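You operate a simulated robot arm through the tools that you are given. There is no shell and no other tool. Be economical: measure what you need, move in short steps, check, and stop when the job is done.

You run a simulated two-armed robot. Do the job below in one go: nothing can be reset, and whatever is moved stays where it is left.

Task
Put the green bearing block that says "No 52" from the top of the tool cart on the middle shelf of the blue rack. Push the middle cart drawer shut. Close the blue drawer. Open the grey drawer, fetch the red label corner piece from the inside of the grey drawer and set it in the sample carton and shut the drawer again. Press the zero button three times. Put the yellow barrel sensor on the blue marker block. Turn the range knob to 20 cm. Pull the blue table drawer open. Any order will do. Set down upright: green bearing block, red label corner piece, yellow barrel sensor.

Only the result counts: the job must be done as asked and must still hold three seconds after the hand-in. Knocking over, shifting, dropping, spilling or breaking anything else fails it.

Robot
Two 7-joint arms with two-finger parallel grippers on one trunk, on a base that drives. Base frame: it is fixed to the floor where the robot stands at the start and does not move with it; the origin is under the middle of the robot, x ahead of it, y to its left, z up. Readings come in mm, degrees, newtons and seconds.
The left shoulder is at the start at [62, 196, 1129], the right one opposite. With the tool pointing down near the work surface each hand reaches from about 100 to 680 mm from the robot's upright axis, wherever it stands, measured 20 degrees to its own side. Places, roughly: blue drawer [-2300, -2800, 700]; blue marker block [-2750, -3250, 1000]; blue table drawer [700, 3000, 700]; green bearing block [500, 0, 1000]; grey drawer [-1600, -3000, 700]; middle cart drawer [400, -400, 600]; middle shelf of the blue rack [700, -1400, 800]; range knob [-600, -3000, 900]; red label corner piece (5x5x6 cm) [-1700, -3000, 700]; sample carton [-1000, -1750, 750]; yellow barrel sensor (4x4x7 cm) [-600, -2900, 900]; zero button [-1600, -2900, 900]. Payload 1.57 kg a hand.
The TCP of each hand is the grasp point between the finger pads, 30 mm short of the fingertips. In the tool frame z runs along the fingers and y along their closing line. The gripper opens to 110 mm. The fingers are 24 mm wide and 12 mm thick; the gripper's body (48 by 112 mm) begins 78 mm behind the TCP.
Orientation is that of the tool frame in the base frame, as a unit quaternion [w, x, y, z]. With the fingers straight down and closing along the base's y, the tool's x points along the base's -x, its y along +y and its z along -z.

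Tools
- The arms move only by the tool play_rows. It takes "left_motion", "right_motion" or both (then of equal length, played together; a hand with none holds still); each is text: rows parted by semicolons, each of 7 numbers parted by spaces: the shift along the tool's x, y, z in units of 40 mm (1.0 is 40 mm), then the turn, a rotation vector about the tool's x, y, z in units of 5 degrees (1.0 is 5 degrees), then the gripper command, from -1 (shut) to 1 (fully open), values between in proportion. In form: tx ty tz ax ay az fingers; .... A call has 1 to 10 rows; each row shifts and turns the commanded pose from where the row before left it, along the tool's axes as they then stand. A call with a number of a shift or a turn outside -1 to 1 is refused whole. Each row takes 0.2 s and may step no farther than 50 mm and 8.6 degrees from the row before; otherwise, or with a gripper value out of range, the whole call is refused. A pose out of reach is approached as far as the arm can. The call stops where the force on the tool passes 40 N (or 10 N more than at its start, if that is more) or the arm is blocked; 0.2 s more then pass. The fingers move at their own pace (about 72 mm/s each) and stop on an object; they squeeze with about 43 N. The grip force told is the motor's: it shows also when the fingers shut on nothing. Time passes only in rows, and 0.2 s behind the last, so rows that do not move let the fingers close. The reply holds the time, the measured pose of the TCP, the force on the tool along the base axes, the opening and the grip force, in the units named above and with some noise, with the torque about the TCP (base axes, N m) and any sound that the robot's microphone picked up.
- Cameras (640 x 400 px; columns grow to the right, rows downward): "scene" is now at [101.1, -24.2, 1712.7]; the picture's right is [-0.35, -0.94, -0.00], its down [-0.84, 0.31, -0.44] and it looks along [0.41, -0.15, -0.90] (base axes); focal length 252 px, centre (320, 200). "left" rides on the left gripper at [70, -16, -141] in its tool frame; the picture's right is [0.23, 0.97, 0.00], its down [-0.86, 0.20, -0.48] and it looks along [-0.47, 0.11, 0.88] (tool axes); focal length 222 px, centre (320, 200). "right" rides on the right gripper at [70, 16, -141] in its tool frame; the picture's right is [-0.23, 0.97, 0.00], its down [-0.85, -0.20, -0.48] and it looks along [-0.47, -0.11, 0.88] (tool axes); focal length 222 px, centre (320, 200). There is no depth. A picture from a camera that has moved, and an enlarged one, comes with that camera's place and axes in the base frame and with its lens. The place of the scene camera against the robot may be out by one fixed shift of up to 25 mm in any direction.
- grab_frame(camera): a new picture of that camera. No time passes.
- slide_trunk(by): slides the trunk up (or, below 0, down) by that many mm; the arms and the scene camera ride with it, the base frame stays. It gives what a move gives, with no picture.
- base_move(legs): drives the robot by 1 to 6 legs, each [ahead, left, turn to the left] in mm, mm and degrees, along the robot's own axes; the way and the turn of a leg run together, so that a leg with both is an arc; at most 1500 mm and 180 degrees a leg. The arms and the cameras ride along, it lands a little off, and it stops where it bumps. It gives what a move gives.
- pan_tilt(pan, tilt): turns the head with the scene camera to pan (to the left, within 86 degrees either way) and tilt (down, from -29 to 69), counted from straight ahead of the robot. It gives what a move gives.
- close_up(camera, box): a new picture of the part [left, top, right, bottom] of that camera's present view, enlarged. No time passes.
- job_done(): hands the job in; it is judged then, once.

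Go step by step. Nothing tells you exact positions but the pictures and the camera data: compare them with the known pose of the tool, close in by small moves and look again before you grip or let go. The budget is 196 turns and 176 pictures, counting those below and the enlarged ones. Unless the task says otherwise, let go and move clear before handing in, and close with one line.

The tools are called after "Request:" as name(argument=value, ...) on one line, values as JSON. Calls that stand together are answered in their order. play_rows: Moves the arms, as the interface text tells. Its arguments: {"type":"object","properties":{"left_motion":{"type":"string"},"right_motion":{"type":"string"}},"required":[]} The other tools are called the same way: slide_trunk (by) slides the trunk up or down; base_move (legs) drives the base; pan_tilt (pan, tilt) turns the head that bears the scene camera; grab_frame (camera) takes a picture; close_up (camera, box) takes an enlarged picture of a part of a camera's view; job_done () hands the job in.

At the start:

```text
clock: 0.0
left_tcp_pos: [448.0, -55.2, 1205.4]
left_orientation: [0.0, 0.0, 1.0, 0.0]
left_ft_force: [0.3, 0.2, -0.1]
left_torque: [0.0, -0.07, -0.04]
left_width: 109.9
left_gripper_force: 0.0
right_tcp_pos: [328.0, -402.6, 1155.0]
right_orientation: [-0.001, 0.0, 1.0, 0.0]
right_ft_force: [-0.4, 0.9, 0.7]
right_torque: [-0.01, -0.02, 0.01]
right_width: 109.9
right_gripper_force: 0.0
trunk travel left (down, up): [-725.0, 265.0]
robot x, y, heading: [-3.7, 2.7, 0.1]
head pan, tilt: [-20.3, 63.8]
```

scene: 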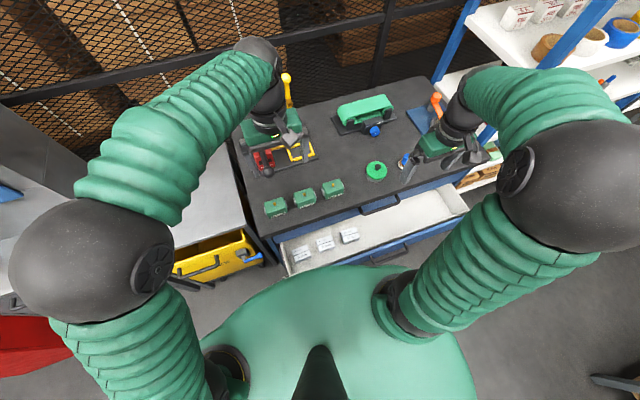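
right: 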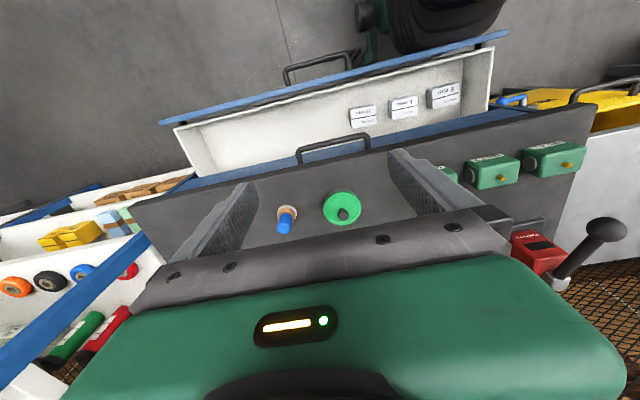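
left: 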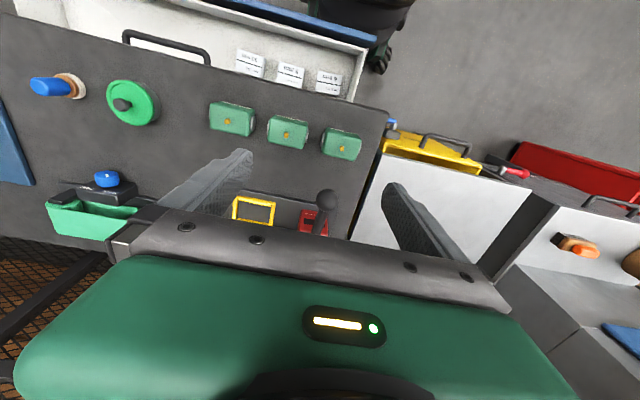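

I see the tool cart with three green bearing blocks and an open cart drawer. I'll look closer to identify "No 52".

Request:
close_up(camera="scene", box=[240, 160, 400, 260])

Request:
close_up(camera="right", box=[420, 120, 600, 232])

Request:
close_up(camera="left", box=[200, 80, 380, 192])

```text
4.00 times, centred on (320, 210) of scene
camera zoom: at [101.1, -24.2, 1712.7], right [-0.35, -0.94, 0.0], down [-0.84, 0.31, -0.44], along [0.41, -0.15, -0.9], focal length 1007 px, centre (320, 160)
```

zoom: 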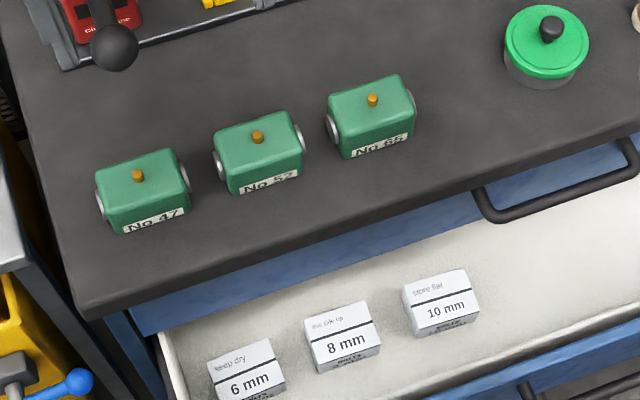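

```text
3.56 times, centred on (510, 176) of right
camera zoom: at [259.9, -385.1, 1296.5], right [0.23, 0.97, 0.0], down [0.86, -0.2, 0.48], along [0.46, -0.11, -0.88], focal length 790 px, centre (-356, 285)
```

zoom: 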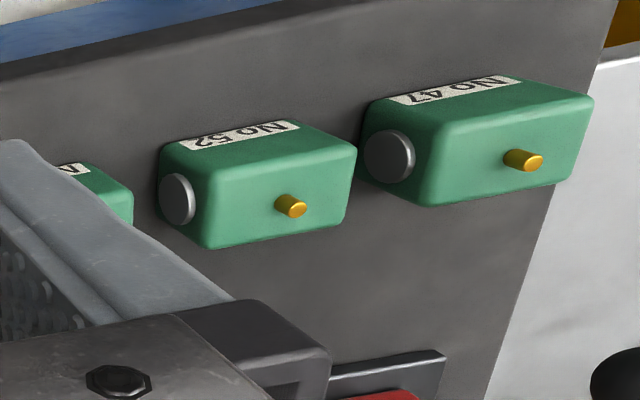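

```text
3.56 times, centred on (290, 136) of left
camera zoom: at [377.9, -70.7, 1346.6], right [-0.23, 0.97, 0.0], down [0.86, 0.2, 0.48], along [0.47, 0.11, -0.88], focal length 790 px, centre (427, 428)
```

zoom: 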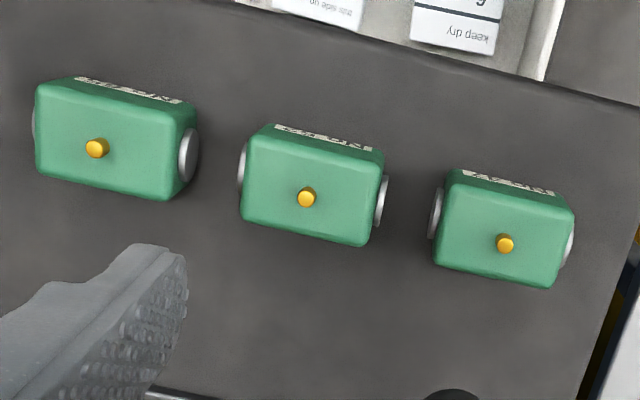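

Block 52 is the middle one, at about [478,-108], its top at z≈925. I'll look at the rack and the cart next.

Request:
pan_tilt(pan=-70, tilt=35)

Request:
grab_frame(camera="scene")

```text
clock: 1.2
left_tcp_pos: [446.5, -55.2, 1205.8]
left_orientation: [0.0, 0.0, 1.0, -0.001]
left_ft_force: [0.2, 0.7, 0.8]
left_torque: [0.01, -0.04, 0.03]
left_width: 110.0
left_gripper_force: 0.1
right_tcp_pos: [327.2, -402.9, 1156.5]
right_orientation: [0.0, 0.0, 1.0, 0.0]
right_ft_force: [0.2, 0.1, 0.7]
right_torque: [0.02, -0.02, 0.02]
right_width: 110.1
right_gripper_force: 0.1
trunk travel left (down, up): [-725.0, 265.0]
robot x, y, heading: [-0.5, 1.2, -0.1]
head pan, tilt: [-70.0, 35.0]
```

```text
169 pictures are left
camera scene: at [73.1, -85.3, 1751.2], right [-0.94, -0.34, 0.0], down [-0.2, 0.54, -0.82], along [0.28, -0.77, -0.58], focal length 252 px, centre (320, 200)
```

scene: 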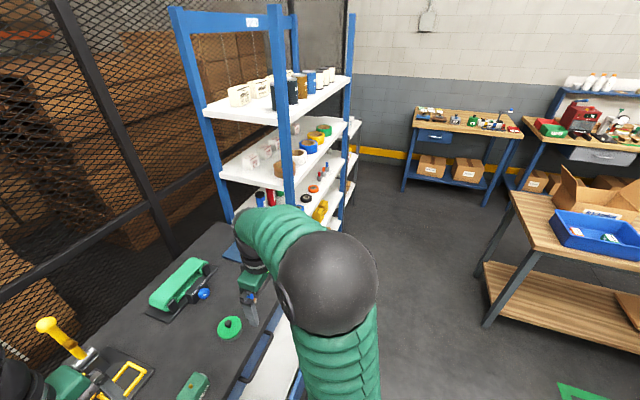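

Request:
close_up(camera="scene", box=[160, 0, 370, 240])

Request:
close_up(camera="scene", box=[380, 50, 640, 212])

```text
1.67 times, centred on (265, 120) of scene
camera zoom: at [73.1, -85.3, 1751.2], right [-0.94, -0.34, 0.0], down [-0.2, 0.54, -0.82], along [0.28, -0.77, -0.58], focal length 420 px, centre (412, 333)
```

zoom: 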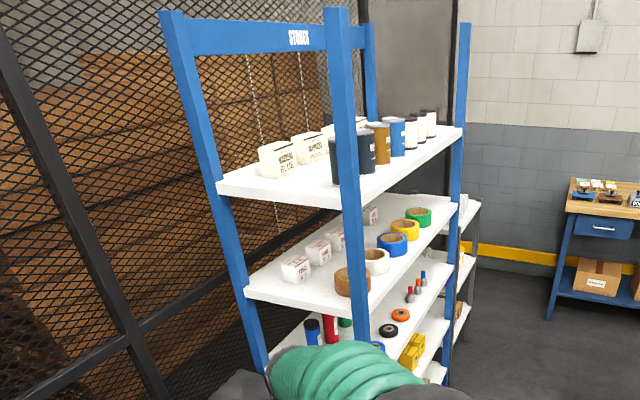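

```text
2.46 times, centred on (510, 131) of scene
camera zoom: at [73.1, -85.3, 1751.2], right [-0.94, -0.34, 0.0], down [-0.2, 0.54, -0.82], along [0.28, -0.77, -0.58], focal length 620 px, centre (-148, 370)
```

zoom: 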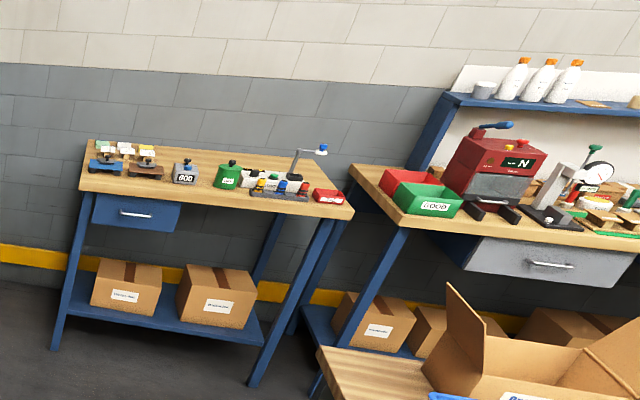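

The middle shelf has open fronts toward −x, so I'll grip the block with a tilted hand. First I pitch the left hand 60° forward.

Request:
play_rows(left_motion="0 0 0 0 -1 0 1;0 0 0 0 -1 0 1;0 0 0 0 -1 0 1;0 0 0 0 -1 0 1;0 0 0 0 -1 0 1;0 0 0 0 -1 0 1;0 0 0 0 -1 0 1;0 0 0 0 -1 0 1;0 0 0 0 -1 0 1;0 0 0 0 -1 0 1")

Request:
pan_tilt(pan=-10, tilt=55)

Request:
grab_frame(camera="scene")

Request:
grab_frame(camera="left")

```text
clock: 3.4
left_tcp_pos: [446.7, -55.8, 1205.9]
left_orientation: [0.424, 0.0, 0.906, 0.0]
left_ft_force: [-0.3, -0.1, 0.0]
left_torque: [0.0, 0.0, 0.01]
left_width: 110.1
left_gripper_force: 0.1
right_tcp_pos: [327.7, -402.7, 1156.0]
right_orientation: [0.0, 0.0, 1.0, 0.001]
right_ft_force: [0.2, 0.1, 0.1]
right_torque: [0.02, 0.0, 0.01]
right_width: 110.0
right_gripper_force: 0.1
trunk travel left (down, up): [-725.0, 265.0]
robot x, y, heading: [0.1, -1.7, 0.2]
head pan, tilt: [-70.0, 35.0]
```

```text
clock: 4.7
left_tcp_pos: [446.2, -55.1, 1206.9]
left_orientation: [0.423, 0.0, 0.906, -0.001]
left_ft_force: [-0.2, 1.2, -0.2]
left_torque: [0.05, 0.01, 0.0]
left_width: 110.0
left_gripper_force: 0.1
right_tcp_pos: [326.9, -403.2, 1155.9]
right_orientation: [0.001, 0.0, 1.0, 0.001]
right_ft_force: [0.1, 0.1, -0.8]
right_torque: [0.0, 0.02, 0.0]
right_width: 109.9
right_gripper_force: 0.0
trunk travel left (down, up): [-725.0, 265.0]
robot x, y, heading: [0.0, 2.7, -0.1]
head pan, tilt: [-10.0, 55.0]
```

```text
166 pictures are left
camera scene: at [113.1, -14.9, 1723.1], right [-0.17, -0.98, 0.0], down [-0.81, 0.14, -0.57], along [0.56, -0.1, -0.82], focal length 252 px, centre (320, 200)
```

scene: 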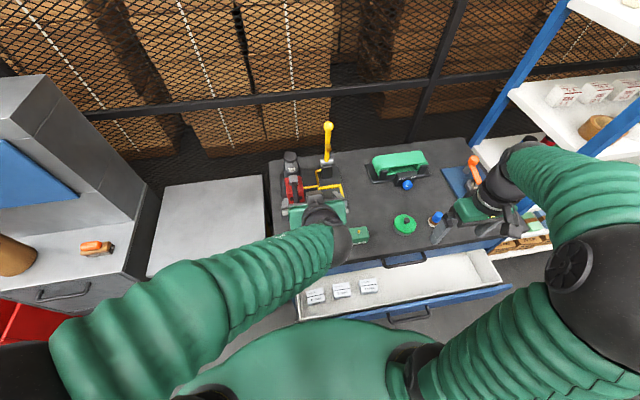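

```text
165 pictures are left
camera left: at [293.6, -70.4, 1243.2], right [-0.15, 0.97, -0.17], down [0.18, 0.2, 0.96], along [0.97, 0.11, -0.21], focal length 222 px, centre (320, 200)
```

left: 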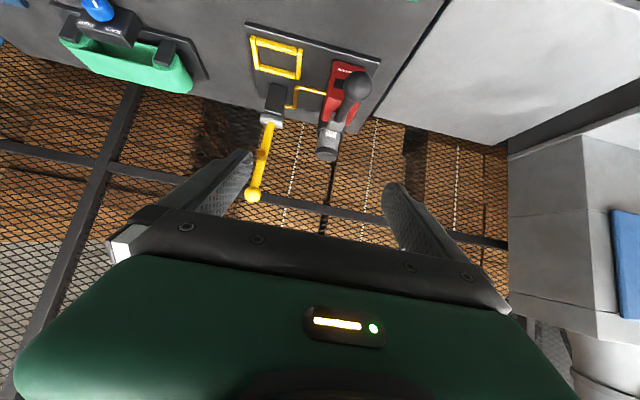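

Request:
play_rows(left_motion="0.874 -0.221 0.489 0 0 0 1;0.874 -0.221 0.489 0 0 0 1;0.874 -0.221 0.489 0 0 0 1;0.874 -0.221 0.489 0 0 0 1;0.874 -0.221 0.489 0 0 0 1;0.874 -0.221 0.489 0 0 0 1;0 0 0 0 0 0 1")

Request:
grab_frame(camera="left")

Request:
grab_frame(camera="scene")

```text
clock: 5.7
left_tcp_pos: [448.8, -86.1, 1158.9]
left_orientation: [0.49, -0.056, 0.868, -0.061]
left_ft_force: [0.4, 1.3, -0.3]
left_torque: [0.0, 0.01, 0.01]
left_width: 109.9
left_gripper_force: 0.1
right_tcp_pos: [326.7, -400.7, 1157.5]
right_orientation: [-0.001, 0.0, 1.0, -0.001]
right_ft_force: [-0.1, 1.1, -0.1]
right_torque: [-0.01, -0.02, 0.0]
right_width: 109.9
right_gripper_force: 0.1
trunk travel left (down, up): [-725.0, 265.0]
robot x, y, heading: [0.2, -1.6, 0.1]
head pan, tilt: [-10.0, 55.0]
stopped in row 5 (left hand): the arm was blocked; the commanded pose is now the measured one
```

```text
164 pictures are left
camera left: at [292.5, -105.2, 1175.0], right [-0.15, 0.92, -0.35], down [0.02, 0.36, 0.93], along [0.99, 0.13, -0.07], focal length 222 px, centre (320, 200)
```

left: 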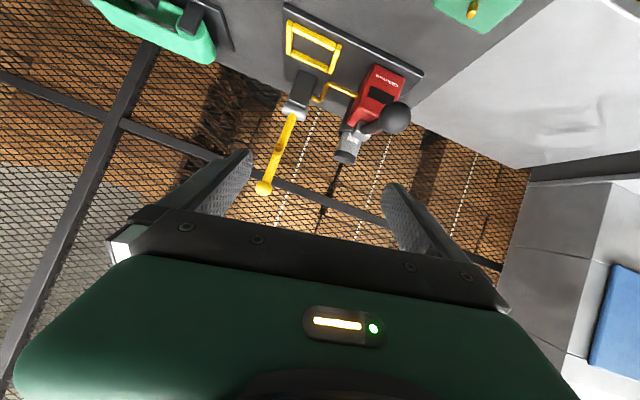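

```text
163 pictures are left
camera scene: at [112.7, -14.2, 1723.8], right [-0.17, -0.98, 0.0], down [-0.81, 0.14, -0.57], along [0.56, -0.1, -0.82], focal length 252 px, centre (320, 200)
```

scene: 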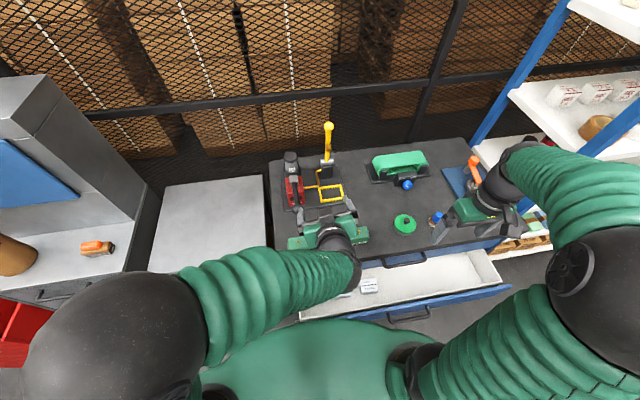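

The arm hit a joint limit there. I'll restore the orientation with the hand further forward, then use the base and the trunk to lower it.

Request:
play_rows(left_motion="-0.7 0 0.2 -0.36 0.88 0.88 1;-0.7 0 0.2 -0.36 0.88 0.88 1;-0.5 0 0.6 0 0 0 1;-0.5 0 0.6 0 0 0 1;0 0 0 0 0 0 1")

Request:
base_move(legs=[[-160, 0, 0]])

```text
clock: 6.9
left_tcp_pos: [553.5, -87.4, 1204.2]
left_orientation: [0.427, 0.005, 0.904, -0.005]
left_ft_force: [-0.8, -0.4, -0.6]
left_torque: [0.0, 0.0, -0.01]
left_width: 110.0
left_gripper_force: 0.1
right_tcp_pos: [327.3, -401.8, 1158.8]
right_orientation: [0.001, 0.001, 1.0, 0.0]
right_ft_force: [0.4, 0.7, -0.3]
right_torque: [-0.01, 0.01, 0.0]
right_width: 110.0
right_gripper_force: 0.1
trunk travel left (down, up): [-725.0, 265.0]
robot x, y, heading: [-2.2, 1.5, -0.1]
head pan, tilt: [-10.0, 55.0]
```

```text
clock: 8.3
left_tcp_pos: [397.6, -82.8, 1198.9]
left_orientation: [0.425, 0.002, 0.905, -0.002]
left_ft_force: [0.3, -0.5, 0.5]
left_torque: [-0.01, 0.01, -0.02]
left_width: 109.9
left_gripper_force: 0.1
right_tcp_pos: [169.1, -400.7, 1155.2]
right_orientation: [-0.002, -0.001, 1.0, -0.001]
right_ft_force: [0.2, 0.4, 0.2]
right_torque: [0.02, -0.01, 0.0]
right_width: 109.7
right_gripper_force: 0.1
trunk travel left (down, up): [-725.0, 265.0]
robot x, y, heading: [-160.4, 1.0, 0.2]
head pan, tilt: [-10.0, 55.0]
```

Request:
slide_trunk(by=-230)

Request:
grab_frame(camera="left")

Request:
grab_frame(camera="scene")

```text
clock: 9.9
left_tcp_pos: [398.4, -71.0, 1128.2]
left_orientation: [0.48, -0.025, 0.876, -0.036]
left_ft_force: [0.2, -0.9, -0.3]
left_torque: [-0.02, -0.01, -0.03]
left_width: 110.0
left_gripper_force: 0.1
right_tcp_pos: [166.6, -399.9, 1000.5]
right_orientation: [0.001, -0.001, 1.0, -0.001]
right_ft_force: [0.2, 0.0, -0.8]
right_torque: [0.04, 0.03, -0.01]
right_width: 110.0
right_gripper_force: 0.1
trunk travel left (down, up): [-572.0, 418.0]
robot x, y, heading: [-157.0, 1.4, -0.1]
head pan, tilt: [-10.0, 55.0]
stopped: the arm was blocked; the commanded pose is now the measured one
```

```text
162 pictures are left
camera left: at [240.7, -85.6, 1145.7], right [-0.13, 0.95, -0.28], down [0.05, 0.28, 0.96], along [0.99, 0.11, -0.09], focal length 222 px, centre (320, 200)
```

left: 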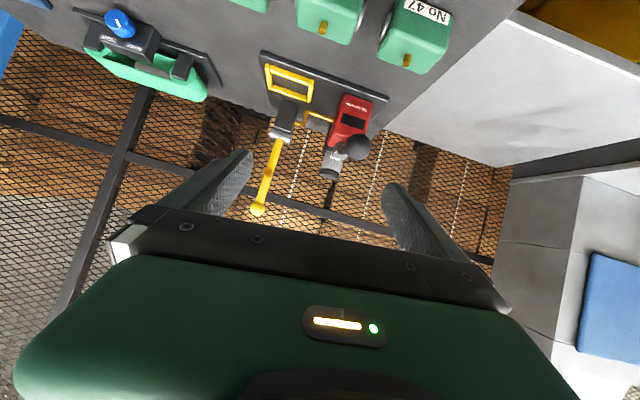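

```text
161 pictures are left
camera scene: at [-47.4, -14.8, 1565.9], right [-0.17, -0.99, 0.0], down [-0.81, 0.14, -0.57], along [0.56, -0.1, -0.82], focal length 252 px, centre (320, 200)
```

scene: 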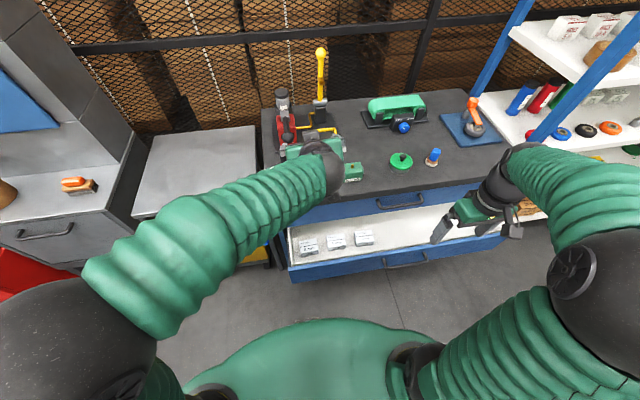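

The left arm was pushed up relative to the trunk, so something is touching it. I'll look at the left arm.

Request:
pan_tilt(pan=45, tilt=60)

Request:
grab_frame(camera="scene")

Request:
grab_frame(camera="right")

```text
clock: 11.1
left_tcp_pos: [397.1, -70.6, 1130.4]
left_orientation: [0.48, -0.025, 0.876, -0.035]
left_ft_force: [0.2, -0.1, 0.4]
left_torque: [-0.01, -0.02, 0.0]
left_width: 109.9
left_gripper_force: 0.1
right_tcp_pos: [165.6, -399.3, 1004.5]
right_orientation: [0.001, -0.001, 1.0, 0.0]
right_ft_force: [0.3, -1.0, -0.2]
right_torque: [-0.03, -0.01, -0.01]
right_width: 109.8
right_gripper_force: 0.0
trunk travel left (down, up): [-572.0, 418.0]
robot x, y, heading: [-159.8, 0.1, 0.2]
head pan, tilt: [45.0, 60.0]
```

```text
160 pictures are left
camera scene: at [-71.8, 44.9, 1564.6], right [0.71, -0.71, 0.0], down [-0.61, -0.61, -0.5], along [0.35, 0.36, -0.87], focal length 252 px, centre (320, 200)
```

scene: 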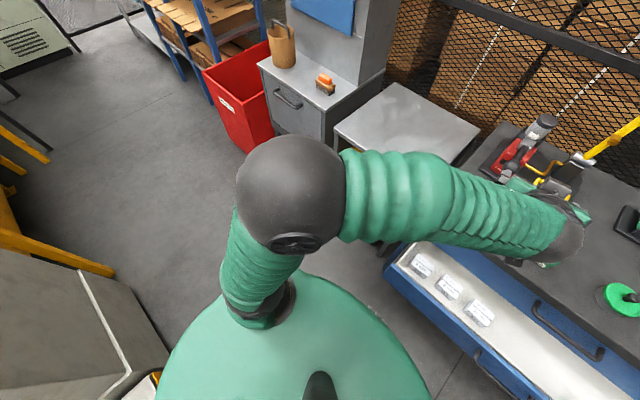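

```text
159 pictures are left
camera right: at [96.6, -381.9, 1145.3], right [0.23, 0.97, 0.0], down [0.86, -0.2, 0.48], along [0.47, -0.11, -0.88], focal length 222 px, centre (320, 200)
```

right: 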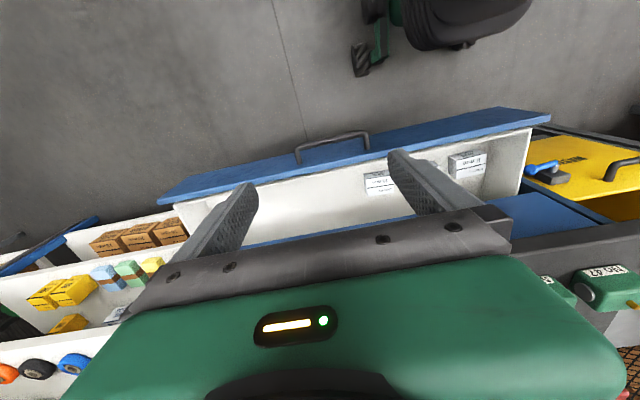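

Nothing is in contact, so it looks like an arm limit. I'll test with a small downward step at the restored orientation.

Request:
play_rows(left_motion="0.5 0 0.3 0 0 0 1;0.5 0 0.4 0 0 0 1;0 0 0 0 0 0 1")

```text
clock: 12.1
left_tcp_pos: [401.6, -63.7, 1125.4]
left_orientation: [0.506, -0.044, 0.86, -0.052]
left_ft_force: [-0.1, 0.3, -0.9]
left_torque: [0.01, -0.03, 0.0]
left_width: 109.8
left_gripper_force: 0.2
right_tcp_pos: [165.0, -399.3, 1004.5]
right_orientation: [0.001, 0.0, 1.0, -0.001]
right_ft_force: [0.2, 0.4, -1.0]
right_torque: [-0.01, -0.01, -0.01]
right_width: 110.1
right_gripper_force: 0.0
trunk travel left (down, up): [-572.0, 418.0]
robot x, y, heading: [-159.6, -0.2, 0.1]
head pan, tilt: [45.0, 60.0]
stopped in row 3 (left hand): the arm was blocked; the commanded pose is now the measured one
```

The limit comes from reaching across the body with a forward-pointing hand. I'll move the hand to the robot's left and shift the base right.

Request:
play_rows(left_motion="0 1 0 -0.22 0.72 0.47 1;0 1 0 -0.22 0.72 0.47 1;0 1 0 -0.22 0.72 0.47 1;0 1 0 0 0 0 1;0 1 0 0 0 0 1;0 1 0 0 0 0 1;0 1 0 0 0 0 1")

Request:
base_move(legs=[[0, -310, 0]])

Request:
slide_trunk(by=-140)

Request:
grab_frame(camera="left")

```text
clock: 13.7
left_tcp_pos: [398.7, 212.9, 1113.9]
left_orientation: [0.423, 0.003, 0.906, 0.0]
left_ft_force: [-0.1, -0.5, -0.1]
left_torque: [-0.03, -0.01, -0.03]
left_width: 109.8
left_gripper_force: 0.1
right_tcp_pos: [164.6, -399.2, 1005.1]
right_orientation: [0.001, -0.001, 1.0, -0.002]
right_ft_force: [-0.1, -0.1, 0.3]
right_torque: [-0.01, -0.02, 0.04]
right_width: 109.9
right_gripper_force: 0.0
trunk travel left (down, up): [-572.0, 418.0]
robot x, y, heading: [-158.4, -3.3, 0.1]
head pan, tilt: [45.0, 60.0]
```

```text
clock: 15.8
left_tcp_pos: [399.2, -77.5, 1112.0]
left_orientation: [0.422, -0.002, 0.907, -0.002]
left_ft_force: [0.2, 0.3, -0.3]
left_torque: [-0.08, -0.01, -0.05]
left_width: 110.0
left_gripper_force: 0.0
right_tcp_pos: [170.4, -692.6, 1008.1]
right_orientation: [0.0, -0.006, 1.0, -0.005]
right_ft_force: [0.2, 0.5, -0.4]
right_torque: [-0.04, 0.02, -0.02]
right_width: 110.0
right_gripper_force: 0.1
trunk travel left (down, up): [-572.0, 418.0]
robot x, y, heading: [-158.0, -305.1, 0.7]
head pan, tilt: [45.0, 60.0]
```

```text
clock: 17.5
left_tcp_pos: [399.5, -85.6, 973.2]
left_orientation: [0.422, -0.001, 0.906, 0.002]
left_ft_force: [0.1, 0.0, -0.3]
left_torque: [0.0, -0.01, 0.01]
left_width: 109.9
left_gripper_force: 0.1
right_tcp_pos: [170.5, -700.3, 865.1]
right_orientation: [0.001, -0.006, 1.0, 0.0]
right_ft_force: [0.0, 0.2, -0.8]
right_torque: [0.0, 0.0, 0.02]
right_width: 110.1
right_gripper_force: 0.1
trunk travel left (down, up): [-432.0, 558.0]
robot x, y, heading: [-161.7, -303.6, 0.7]
head pan, tilt: [45.0, 60.0]
```

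```text
158 pictures are left
camera left: at [245.8, -102.4, 1010.8], right [-0.15, 0.97, -0.17], down [0.18, 0.2, 0.96], along [0.97, 0.11, -0.21], focal length 222 px, centre (320, 200)
```

left: 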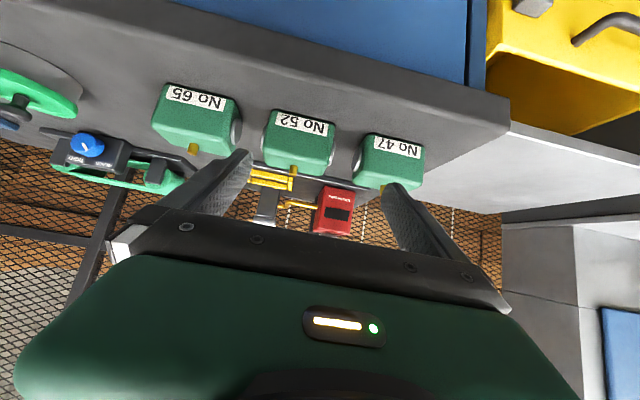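

Block 52 is straight ahead, and the cart top is at z≈873. I'll centre in y, narrow the fingers to about 90 mm, advance halfway and check.

Request:
play_rows(left_motion="0 -0.3 0 0 0 0 0.64;0 -0.285 0 0 0 0 0.64;0 0 0.6 0 0 0 0.64;0.02 0 0.6 0 0 0 0.64;0 0 0 0 0 0 0.64")

Request:
grab_frame(camera="left")

```text
clock: 18.7
left_tcp_pos: [435.0, -109.7, 940.2]
left_orientation: [0.423, -0.002, 0.906, 0.002]
left_ft_force: [0.1, -0.5, 1.1]
left_torque: [0.01, 0.0, 0.01]
left_width: 90.2
left_gripper_force: 0.1
right_tcp_pos: [170.2, -700.0, 865.3]
right_orientation: [0.001, -0.007, 1.0, -0.001]
right_ft_force: [-0.1, 0.6, 0.4]
right_torque: [-0.03, 0.01, -0.01]
right_width: 109.9
right_gripper_force: 0.2
trunk travel left (down, up): [-432.0, 558.0]
robot x, y, heading: [-159.7, -303.7, 0.4]
head pan, tilt: [45.0, 60.0]
```

```text
157 pictures are left
camera left: at [282.2, -125.5, 979.2], right [-0.15, 0.97, -0.17], down [0.18, 0.2, 0.96], along [0.97, 0.11, -0.21], focal length 222 px, centre (320, 200)
```

left: 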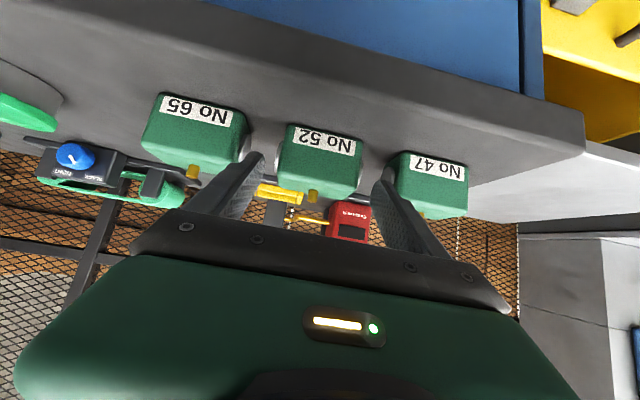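

Request:
play_rows(left_motion="0 -0.02 0.63 0 0 0 0.64;0 -0.02 0.63 0 0 0 0.64;0 0 0 0 0 0 0.64")

Request:
grab_frame(camera="left")

```text
clock: 19.5
left_tcp_pos: [473.1, -111.3, 910.1]
left_orientation: [0.422, -0.001, 0.907, 0.002]
left_ft_force: [0.4, 0.5, -0.3]
left_torque: [-0.04, 0.01, 0.04]
left_width: 90.2
left_gripper_force: 0.0
right_tcp_pos: [170.3, -698.8, 864.2]
right_orientation: [0.002, -0.006, 1.0, -0.001]
right_ft_force: [0.1, -0.3, 0.5]
right_torque: [0.0, 0.02, 0.01]
right_width: 110.1
right_gripper_force: 0.1
trunk travel left (down, up): [-432.0, 558.0]
robot x, y, heading: [-155.6, -306.6, 0.5]
head pan, tilt: [45.0, 60.0]
```

```text
156 pictures are left
camera left: at [321.6, -127.2, 946.0], right [-0.15, 0.97, -0.17], down [0.18, 0.2, 0.96], along [0.97, 0.11, -0.21], focal length 222 px, centre (320, 200)
```

left: 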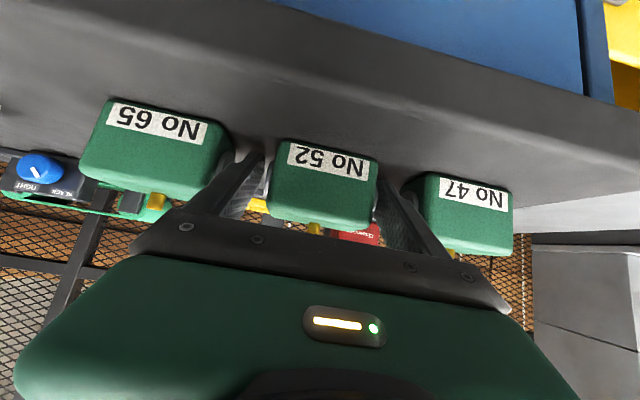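

Request:
play_rows(left_motion="0 0 0.1 0 0 0 0.3;0 0 0 0 0 0 -1;0 0 0 0 0 0 -1;0 0 0 0 0 0 -1;0 0 0 0 0 0 -1")

Request:
grab_frame(camera="left")

```text
clock: 20.7
left_tcp_pos: [476.4, -111.9, 908.6]
left_orientation: [0.424, -0.002, 0.906, 0.002]
left_ft_force: [-3.7, 1.4, 11.2]
left_torque: [-0.46, -0.03, -0.05]
left_width: 69.5
left_gripper_force: 43.5
right_tcp_pos: [170.3, -700.2, 864.4]
right_orientation: [0.002, -0.006, 1.0, 0.0]
right_ft_force: [0.5, 0.7, -0.6]
right_torque: [0.02, 0.01, 0.0]
right_width: 110.1
right_gripper_force: 0.1
trunk travel left (down, up): [-432.0, 558.0]
robot x, y, heading: [-159.4, -306.9, 0.9]
head pan, tilt: [45.0, 60.0]
```

```text
155 pictures are left
camera left: at [323.1, -127.4, 945.0], right [-0.15, 0.97, -0.17], down [0.18, 0.2, 0.96], along [0.97, 0.11, -0.2], focal length 222 px, centre (320, 200)
```

left: 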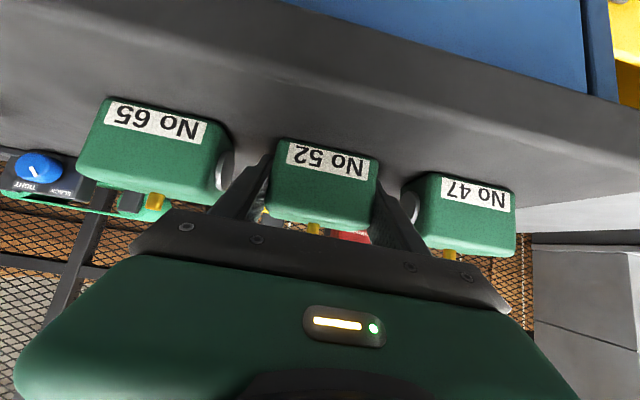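

Gripped at 69.5 mm. I'll lift it straight up.

Request:
play_rows(left_motion="-0.383 0 -0.321 0 0 0 -1;-0.574 0 -0.482 0 0 0 -1;-0.574 0 -0.482 0 0 0 -1;-0.574 0 -0.482 0 0 0 -1;0 0 0 0 0 0 -1")

Request:
grab_frame(camera="left")

Request:
pan_tilt(pan=-60, tilt=40)

Request:
grab_frame(camera="scene")

```text
clock: 21.9
left_tcp_pos: [479.2, -112.0, 1014.8]
left_orientation: [0.421, -0.002, 0.907, 0.002]
left_ft_force: [0.4, -0.8, -5.4]
left_torque: [-0.02, 0.01, -0.02]
left_width: 70.0
left_gripper_force: 43.7
right_tcp_pos: [171.5, -698.4, 863.8]
right_orientation: [0.001, -0.006, 1.0, 0.0]
right_ft_force: [-0.6, 0.7, -0.5]
right_torque: [0.02, 0.06, 0.01]
right_width: 109.9
right_gripper_force: 0.1
trunk travel left (down, up): [-432.0, 558.0]
robot x, y, heading: [-155.8, -301.7, 0.7]
head pan, tilt: [45.0, 60.0]
```

```text
154 pictures are left
camera left: at [325.9, -128.0, 1052.7], right [-0.15, 0.97, -0.17], down [0.18, 0.2, 0.96], along [0.97, 0.11, -0.21], focal length 222 px, centre (320, 200)
```

left: 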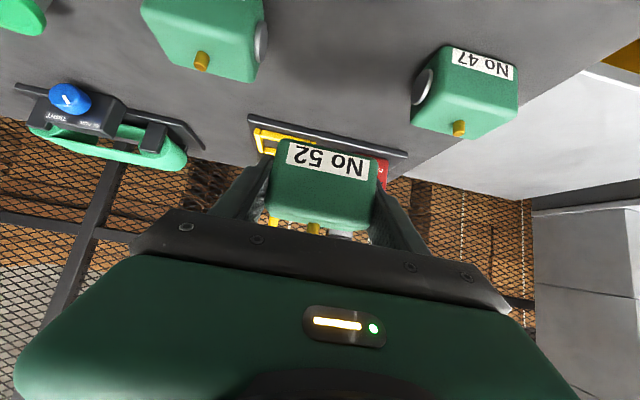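

```text
clock: 23.7
left_tcp_pos: [478.5, -112.8, 1016.8]
left_orientation: [0.423, -0.002, 0.906, 0.002]
left_ft_force: [0.2, 0.5, -6.5]
left_torque: [0.0, -0.01, 0.0]
left_width: 69.8
left_gripper_force: 43.2
right_tcp_pos: [171.3, -699.7, 865.0]
right_orientation: [0.0, -0.006, 1.0, -0.001]
right_ft_force: [0.0, -0.1, 0.2]
right_torque: [-0.01, 0.0, -0.01]
right_width: 110.1
right_gripper_force: 0.1
trunk travel left (down, up): [-432.0, 558.0]
robot x, y, heading: [-166.2, -301.5, 0.8]
head pan, tilt: [-60.0, 40.0]
```

```text
153 pictures are left
camera scene: at [-71.9, -377.3, 1450.9], right [-0.86, -0.51, 0.0], down [-0.33, 0.55, -0.76], along [0.39, -0.66, -0.64], focal length 252 px, centre (320, 200)
```

scene: 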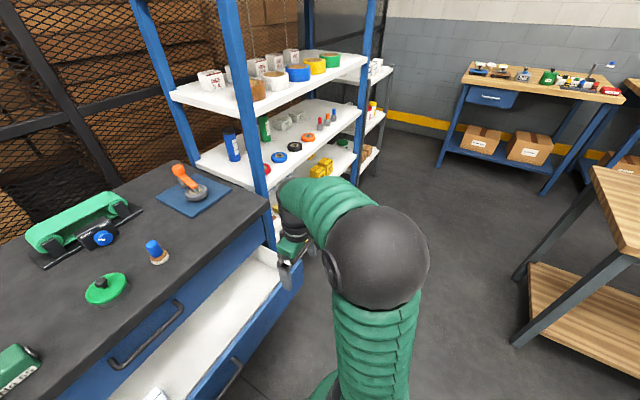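

The block is held upright. Since the right hand is near the open cart drawer, I'll look at that drawer now.

Request:
pan_tilt(pan=-10, tilt=62)

Request:
grab_frame(camera="scene")

Request:
grab_frame(camera="right")

```text
clock: 24.9
left_tcp_pos: [479.0, -112.2, 1016.3]
left_orientation: [0.422, -0.001, 0.907, 0.001]
left_ft_force: [-0.1, 0.5, -5.5]
left_torque: [-0.02, -0.01, -0.01]
left_width: 69.7
left_gripper_force: 43.5
right_tcp_pos: [171.7, -698.8, 865.3]
right_orientation: [0.001, -0.006, 1.0, -0.001]
right_ft_force: [-0.2, 0.0, 0.7]
right_torque: [0.01, 0.0, 0.03]
right_width: 109.7
right_gripper_force: 0.0
trunk travel left (down, up): [-432.0, 558.0]
robot x, y, heading: [-158.9, -301.3, 0.7]
head pan, tilt: [-10.0, 62.0]
```

```text
152 pictures are left
camera scene: at [-51.9, -314.6, 1421.8], right [-0.16, -0.99, 0.0], down [-0.87, 0.14, -0.47], along [0.46, -0.08, -0.88], focal length 252 px, centre (320, 200)
```

scene: 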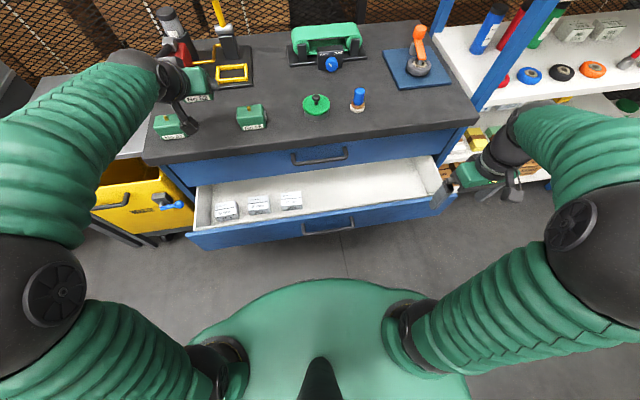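

```text
151 pictures are left
camera right: at [102.3, -682.1, 1005.4], right [0.21, 0.98, 0.0], down [0.86, -0.19, 0.48], along [0.47, -0.1, -0.88], focal length 222 px, centre (320, 200)
```

right: 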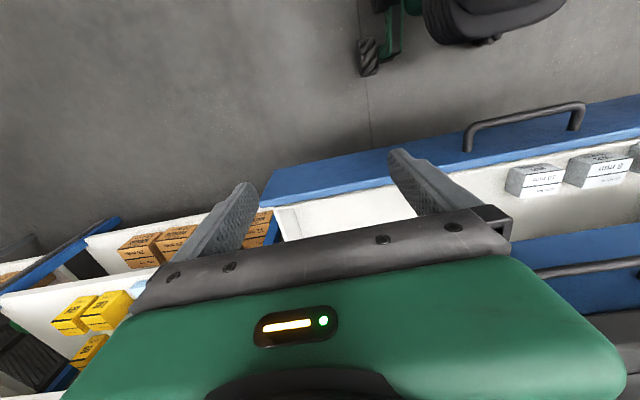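

The drawer front is at x≈272, with its top at z≈662. I'll back the base off, then bring the right hand forward and pitch it horizontal to push the front.

Request:
base_move(legs=[[-210, 0, -0.7]])

Request:
play_rows(right_motion="-1 0 0 0 0 0 -1;-1 0 0 0 0 0 -1;-1 0 0 0 0 0 -1;-1 0 0 0 0 0 -1;-0.7 0 0 0 -1 0 -1;0 0 0 0 -1 0 -1;0 0 0 0 -1 0 -1;0 0 0 0 -1 0 -1;0 0 0 0 -1 0 -1;0 0 0 0 -1 0 -1")

Request:
play_rows(right_motion="0 0 0 0 -1 0 -1;0 0 0 0 -1 0 -1;0 0 0 0 -1 0 -1;0 0 0 0 -1 0 -1;0 0 0 0 -1 0 -1;0 0 0 0 -1 0 -1;0 0 0 0 -1 0 -1;0 0 0 0 -1 0 -1;0 0 0 0 -1 0 -1")

```text
clock: 26.5
left_tcp_pos: [270.6, -119.6, 1016.8]
left_orientation: [0.422, 0.004, 0.907, -0.001]
left_ft_force: [-0.2, 0.0, -5.8]
left_torque: [0.01, 0.02, 0.04]
left_width: 70.0
left_gripper_force: 42.8
right_tcp_pos: [-44.4, -705.1, 864.2]
right_orientation: [0.001, 0.0, 1.0, -0.001]
right_ft_force: [0.4, -0.1, 0.1]
right_torque: [-0.01, 0.0, 0.01]
right_width: 110.0
right_gripper_force: 0.1
trunk travel left (down, up): [-432.0, 558.0]
robot x, y, heading: [-370.5, -306.7, 0.2]
head pan, tilt: [-10.0, 62.0]
```

```text
clock: 28.7
left_tcp_pos: [270.6, -123.0, 1015.4]
left_orientation: [0.422, 0.003, 0.906, 0.0]
left_ft_force: [-0.4, 0.7, -5.0]
left_torque: [0.01, 0.01, -0.03]
left_width: 69.5
left_gripper_force: 43.2
right_tcp_pos: [144.2, -705.1, 865.3]
right_orientation: [0.261, -0.001, 0.965, 0.0]
right_ft_force: [0.3, 0.8, -0.2]
right_torque: [0.01, -0.02, 0.01]
right_width: 0.0
right_gripper_force: 21.3
trunk travel left (down, up): [-432.0, 558.0]
robot x, y, heading: [-370.8, -301.6, -0.0]
head pan, tilt: [-10.0, 62.0]
```

```text
clock: 30.7
left_tcp_pos: [269.2, -122.2, 1015.5]
left_orientation: [0.421, 0.004, 0.907, -0.001]
left_ft_force: [-0.3, -0.2, -6.3]
left_torque: [-0.02, 0.0, -0.02]
left_width: 69.5
left_gripper_force: 42.8
right_tcp_pos: [144.1, -705.2, 865.1]
right_orientation: [0.61, -0.001, 0.792, 0.0]
right_ft_force: [-1.2, -0.1, -0.2]
right_torque: [-0.02, -0.05, 0.02]
right_width: 0.0
right_gripper_force: 20.7
trunk travel left (down, up): [-432.0, 558.0]
robot x, y, heading: [-363.7, -306.0, 0.2]
head pan, tilt: [-10.0, 62.0]
```

Request:
play_rows(right_motion="0.831 0.518 0.486 0 0 0 -1;0.831 0.518 0.486 0 0 0 -1;0.831 0.518 0.486 0 0 0 -1;0.831 0.518 0.486 0 0 0 -1;0.831 0.518 0.486 0 0 0 -1;0.831 0.518 0.486 0 0 0 -1;0.831 0.518 0.486 0 0 0 -1;0 0 0 0 0 0 -1")

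Request:
grab_frame(camera="right")

Request:
grab_frame(camera="scene")

```text
clock: 32.5
left_tcp_pos: [269.5, -120.2, 1017.2]
left_orientation: [0.423, 0.004, 0.906, -0.001]
left_ft_force: [0.0, -0.2, -6.3]
left_torque: [0.04, 0.01, 0.01]
left_width: 70.0
left_gripper_force: 43.2
right_tcp_pos: [216.7, -605.7, 618.6]
right_orientation: [0.609, -0.005, 0.793, 0.01]
right_ft_force: [-0.1, 0.1, 0.3]
right_torque: [-0.01, 0.05, 0.02]
right_width: 0.0
right_gripper_force: 20.8
right hand out of reach, approached as far as the arm can: row 6, 7
trunk travel left (down, up): [-432.0, 558.0]
robot x, y, heading: [-365.8, -307.6, 0.0]
head pan, tilt: [-10.0, 62.0]
```

```text
150 pictures are left
camera right: at [62.8, -590.6, 586.9], right [0.04, 0.97, 0.23], down [-0.24, -0.21, 0.95], along [0.97, -0.09, 0.22], focal length 222 px, centre (320, 200)
```

right: 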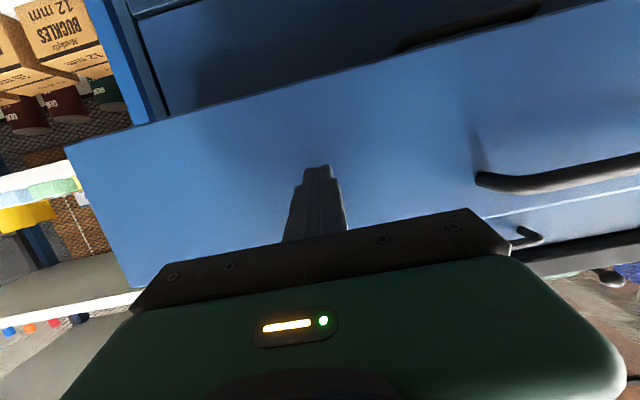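

```text
149 pictures are left
camera scene: at [-261.1, -316.8, 1421.8], right [-0.17, -0.98, 0.0], down [-0.87, 0.15, -0.47], along [0.46, -0.08, -0.88], focal length 252 px, centre (320, 200)
```

scene: 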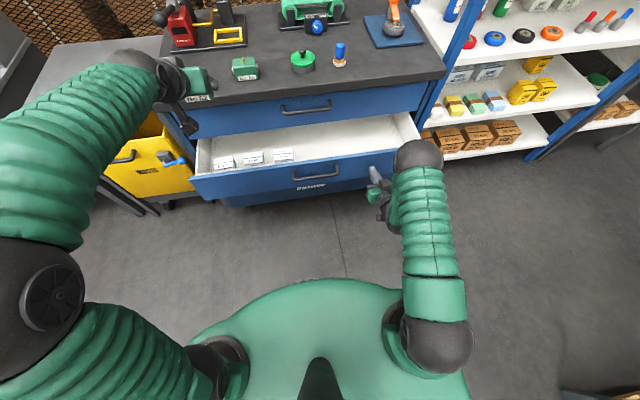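

Request:
play_rows(right_motion="-0.194 0 0.725 0 0 0 -1;-0.194 0 0.725 0 0 0 -1;-0.194 0 0.725 0 0 0 -1;-0.194 0 0.725 0 0 0 -1;0 0 0 0 0 0 -1")

Request:
grab_frame(camera="scene")

```text
clock: 33.7
left_tcp_pos: [269.5, -121.3, 1017.4]
left_orientation: [0.423, 0.004, 0.906, -0.001]
left_ft_force: [0.9, -0.7, -6.3]
left_torque: [0.0, 0.06, 0.04]
left_width: 69.6
left_gripper_force: 43.2
right_tcp_pos: [334.2, -616.8, 617.8]
right_orientation: [0.61, -0.002, 0.792, 0.001]
right_ft_force: [0.0, -0.1, -0.3]
right_torque: [-0.02, 0.0, 0.02]
right_width: 0.1
right_gripper_force: 21.3
right hand out of reach, approached as far as the arm can: row 1
trunk travel left (down, up): [-432.0, 558.0]
robot x, y, heading: [-366.6, -307.7, 0.1]
head pan, tilt: [-10.0, 62.0]
```

```text
148 pictures are left
camera scene: at [-260.5, -317.1, 1421.8], right [-0.17, -0.98, 0.0], down [-0.87, 0.15, -0.47], along [0.46, -0.08, -0.88], focal length 252 px, centre (320, 200)
```

scene: 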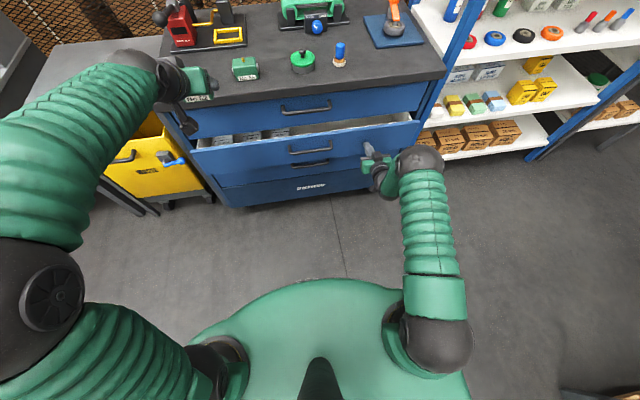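

Working: the drawer is moving in. I'll keep pushing in smaller steps until it stops.

Request:
play_rows(right_motion="-0.13 0 0.483 0 0 0 -1;-0.13 0 0.483 0 0 0 -1;-0.13 0 0.483 0 0 0 -1;-0.13 0 0.483 0 0 0 -1;-0.13 0 0.483 0 0 0 -1;0 0 0 0 0 0 -1")

Request:
grab_frame(camera="scene")

```text
clock: 34.6
left_tcp_pos: [267.9, -120.0, 1015.6]
left_orientation: [0.422, 0.003, 0.907, -0.001]
left_ft_force: [-1.0, 0.6, -6.7]
left_torque: [-0.02, 0.01, -0.04]
left_width: 69.6
left_gripper_force: 43.3
right_tcp_pos: [390.8, -614.0, 618.8]
right_orientation: [0.609, -0.003, 0.793, 0.001]
right_ft_force: [-0.6, -0.1, -0.8]
right_torque: [0.01, 0.01, 0.01]
right_width: 0.1
right_gripper_force: 21.3
trunk travel left (down, up): [-432.0, 558.0]
robot x, y, heading: [-368.3, -307.2, 0.2]
head pan, tilt: [-10.0, 62.0]
stopped in row 4 (right hand): the force on the tool passed its limit at 74 N (the readings are from after the stop); the commanded pose is now the measured one
```

```text
147 pictures are left
camera scene: at [-262.2, -315.7, 1421.9], right [-0.17, -0.98, 0.0], down [-0.87, 0.15, -0.47], along [0.46, -0.08, -0.88], focal length 252 px, centre (320, 200)
```

scene: 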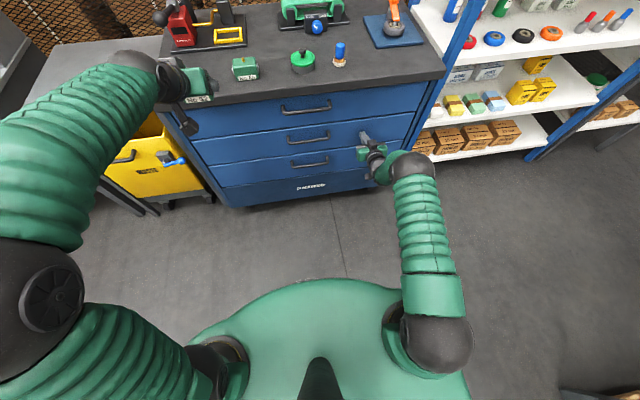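

The drawer is flush shut. I'll retract the right hand and start toward the rack.

Request:
play_rows(right_motion="0 0 -0.8 0 0 0 -1;0 0 -0.8 0 0 0 -1;0 0 -0.8 0 0 0 -1;0 0 -0.8 0 0 0 -1;-0.6 0 -0.6 0 0 0 -1;-0.8 0 -0.4 0 0 0 -1;-0.8 0 -0.4 0 0 0 -1;-0.8 0 0 0 0 0 -1;-0.8 0 0 0 0 0 -1")

Request:
base_move(legs=[[0, -700, 0]])

Request:
pan_tilt(pan=-30, tilt=30)

Request:
grab_frame(camera="scene")

```text
clock: 36.6
left_tcp_pos: [269.9, -121.1, 1017.8]
left_orientation: [0.423, 0.004, 0.906, -0.001]
left_ft_force: [-0.9, -0.5, -5.8]
left_torque: [-0.02, 0.04, -0.03]
left_width: 69.7
left_gripper_force: 43.0
right_tcp_pos: [252.4, -614.7, 813.2]
right_orientation: [0.608, -0.002, 0.794, 0.0]
right_ft_force: [-1.0, 0.5, -0.2]
right_torque: [-0.02, 0.01, -0.01]
right_width: 0.0
right_gripper_force: 21.5
trunk travel left (down, up): [-432.0, 558.0]
robot x, y, heading: [-368.9, -306.2, -0.1]
head pan, tilt: [-10.0, 62.0]
```

```text
clock: 40.4
left_tcp_pos: [267.2, -829.1, 1016.5]
left_orientation: [0.423, 0.005, 0.906, -0.003]
left_ft_force: [-0.9, 0.3, -5.8]
left_torque: [0.03, 0.02, -0.02]
left_width: 69.6
left_gripper_force: 42.9
right_tcp_pos: [250.9, -1324.5, 814.5]
right_orientation: [0.609, 0.0, 0.793, -0.003]
right_ft_force: [-0.2, 0.1, -0.2]
right_torque: [0.01, -0.03, 0.0]
right_width: 0.0
right_gripper_force: 21.3
trunk travel left (down, up): [-432.0, 558.0]
robot x, y, heading: [-366.8, -1012.3, -0.2]
head pan, tilt: [-10.0, 62.0]
```

```text
clock: 41.4
left_tcp_pos: [266.5, -831.2, 1017.1]
left_orientation: [0.424, 0.006, 0.906, -0.002]
left_ft_force: [-0.5, 0.2, -5.8]
left_torque: [0.02, 0.01, 0.02]
left_width: 69.8
left_gripper_force: 43.6
right_tcp_pos: [248.8, -1325.7, 813.1]
right_orientation: [0.61, -0.001, 0.792, 0.0]
right_ft_force: [-0.9, 0.2, 0.2]
right_torque: [0.02, 0.0, 0.01]
right_width: 0.2
right_gripper_force: 21.4
trunk travel left (down, up): [-432.0, 558.0]
robot x, y, heading: [-367.1, -1015.8, -0.0]
head pan, tilt: [-30.0, 30.0]
```

```text
146 pictures are left
camera scene: at [-246.8, -1060.0, 1466.0], right [-0.5, -0.86, 0.0], down [-0.44, 0.25, -0.86], along [0.75, -0.43, -0.5], focal length 252 px, centre (320, 200)
```

scene: 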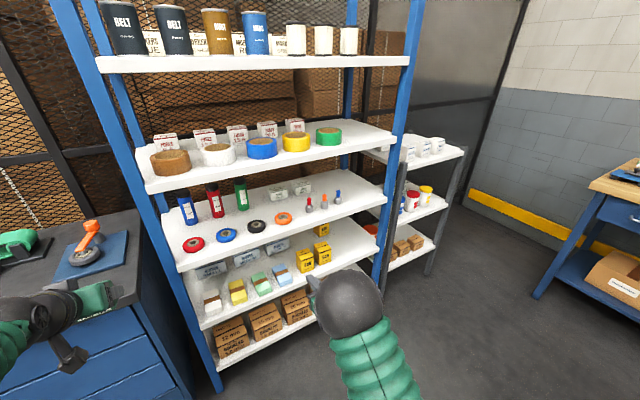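

Request:
close_up(camera="scene", box=[150, 140, 410, 303])

```text
2.45 times, centred on (280, 222) of scene
camera zoom: at [-246.8, -1060.0, 1466.0], right [-0.5, -0.86, 0.0], down [-0.44, 0.25, -0.86], along [0.75, -0.43, -0.5], focal length 618 px, centre (418, 147)
```

zoom: 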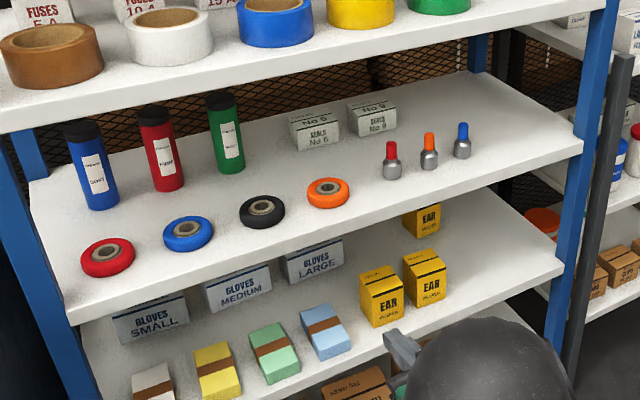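

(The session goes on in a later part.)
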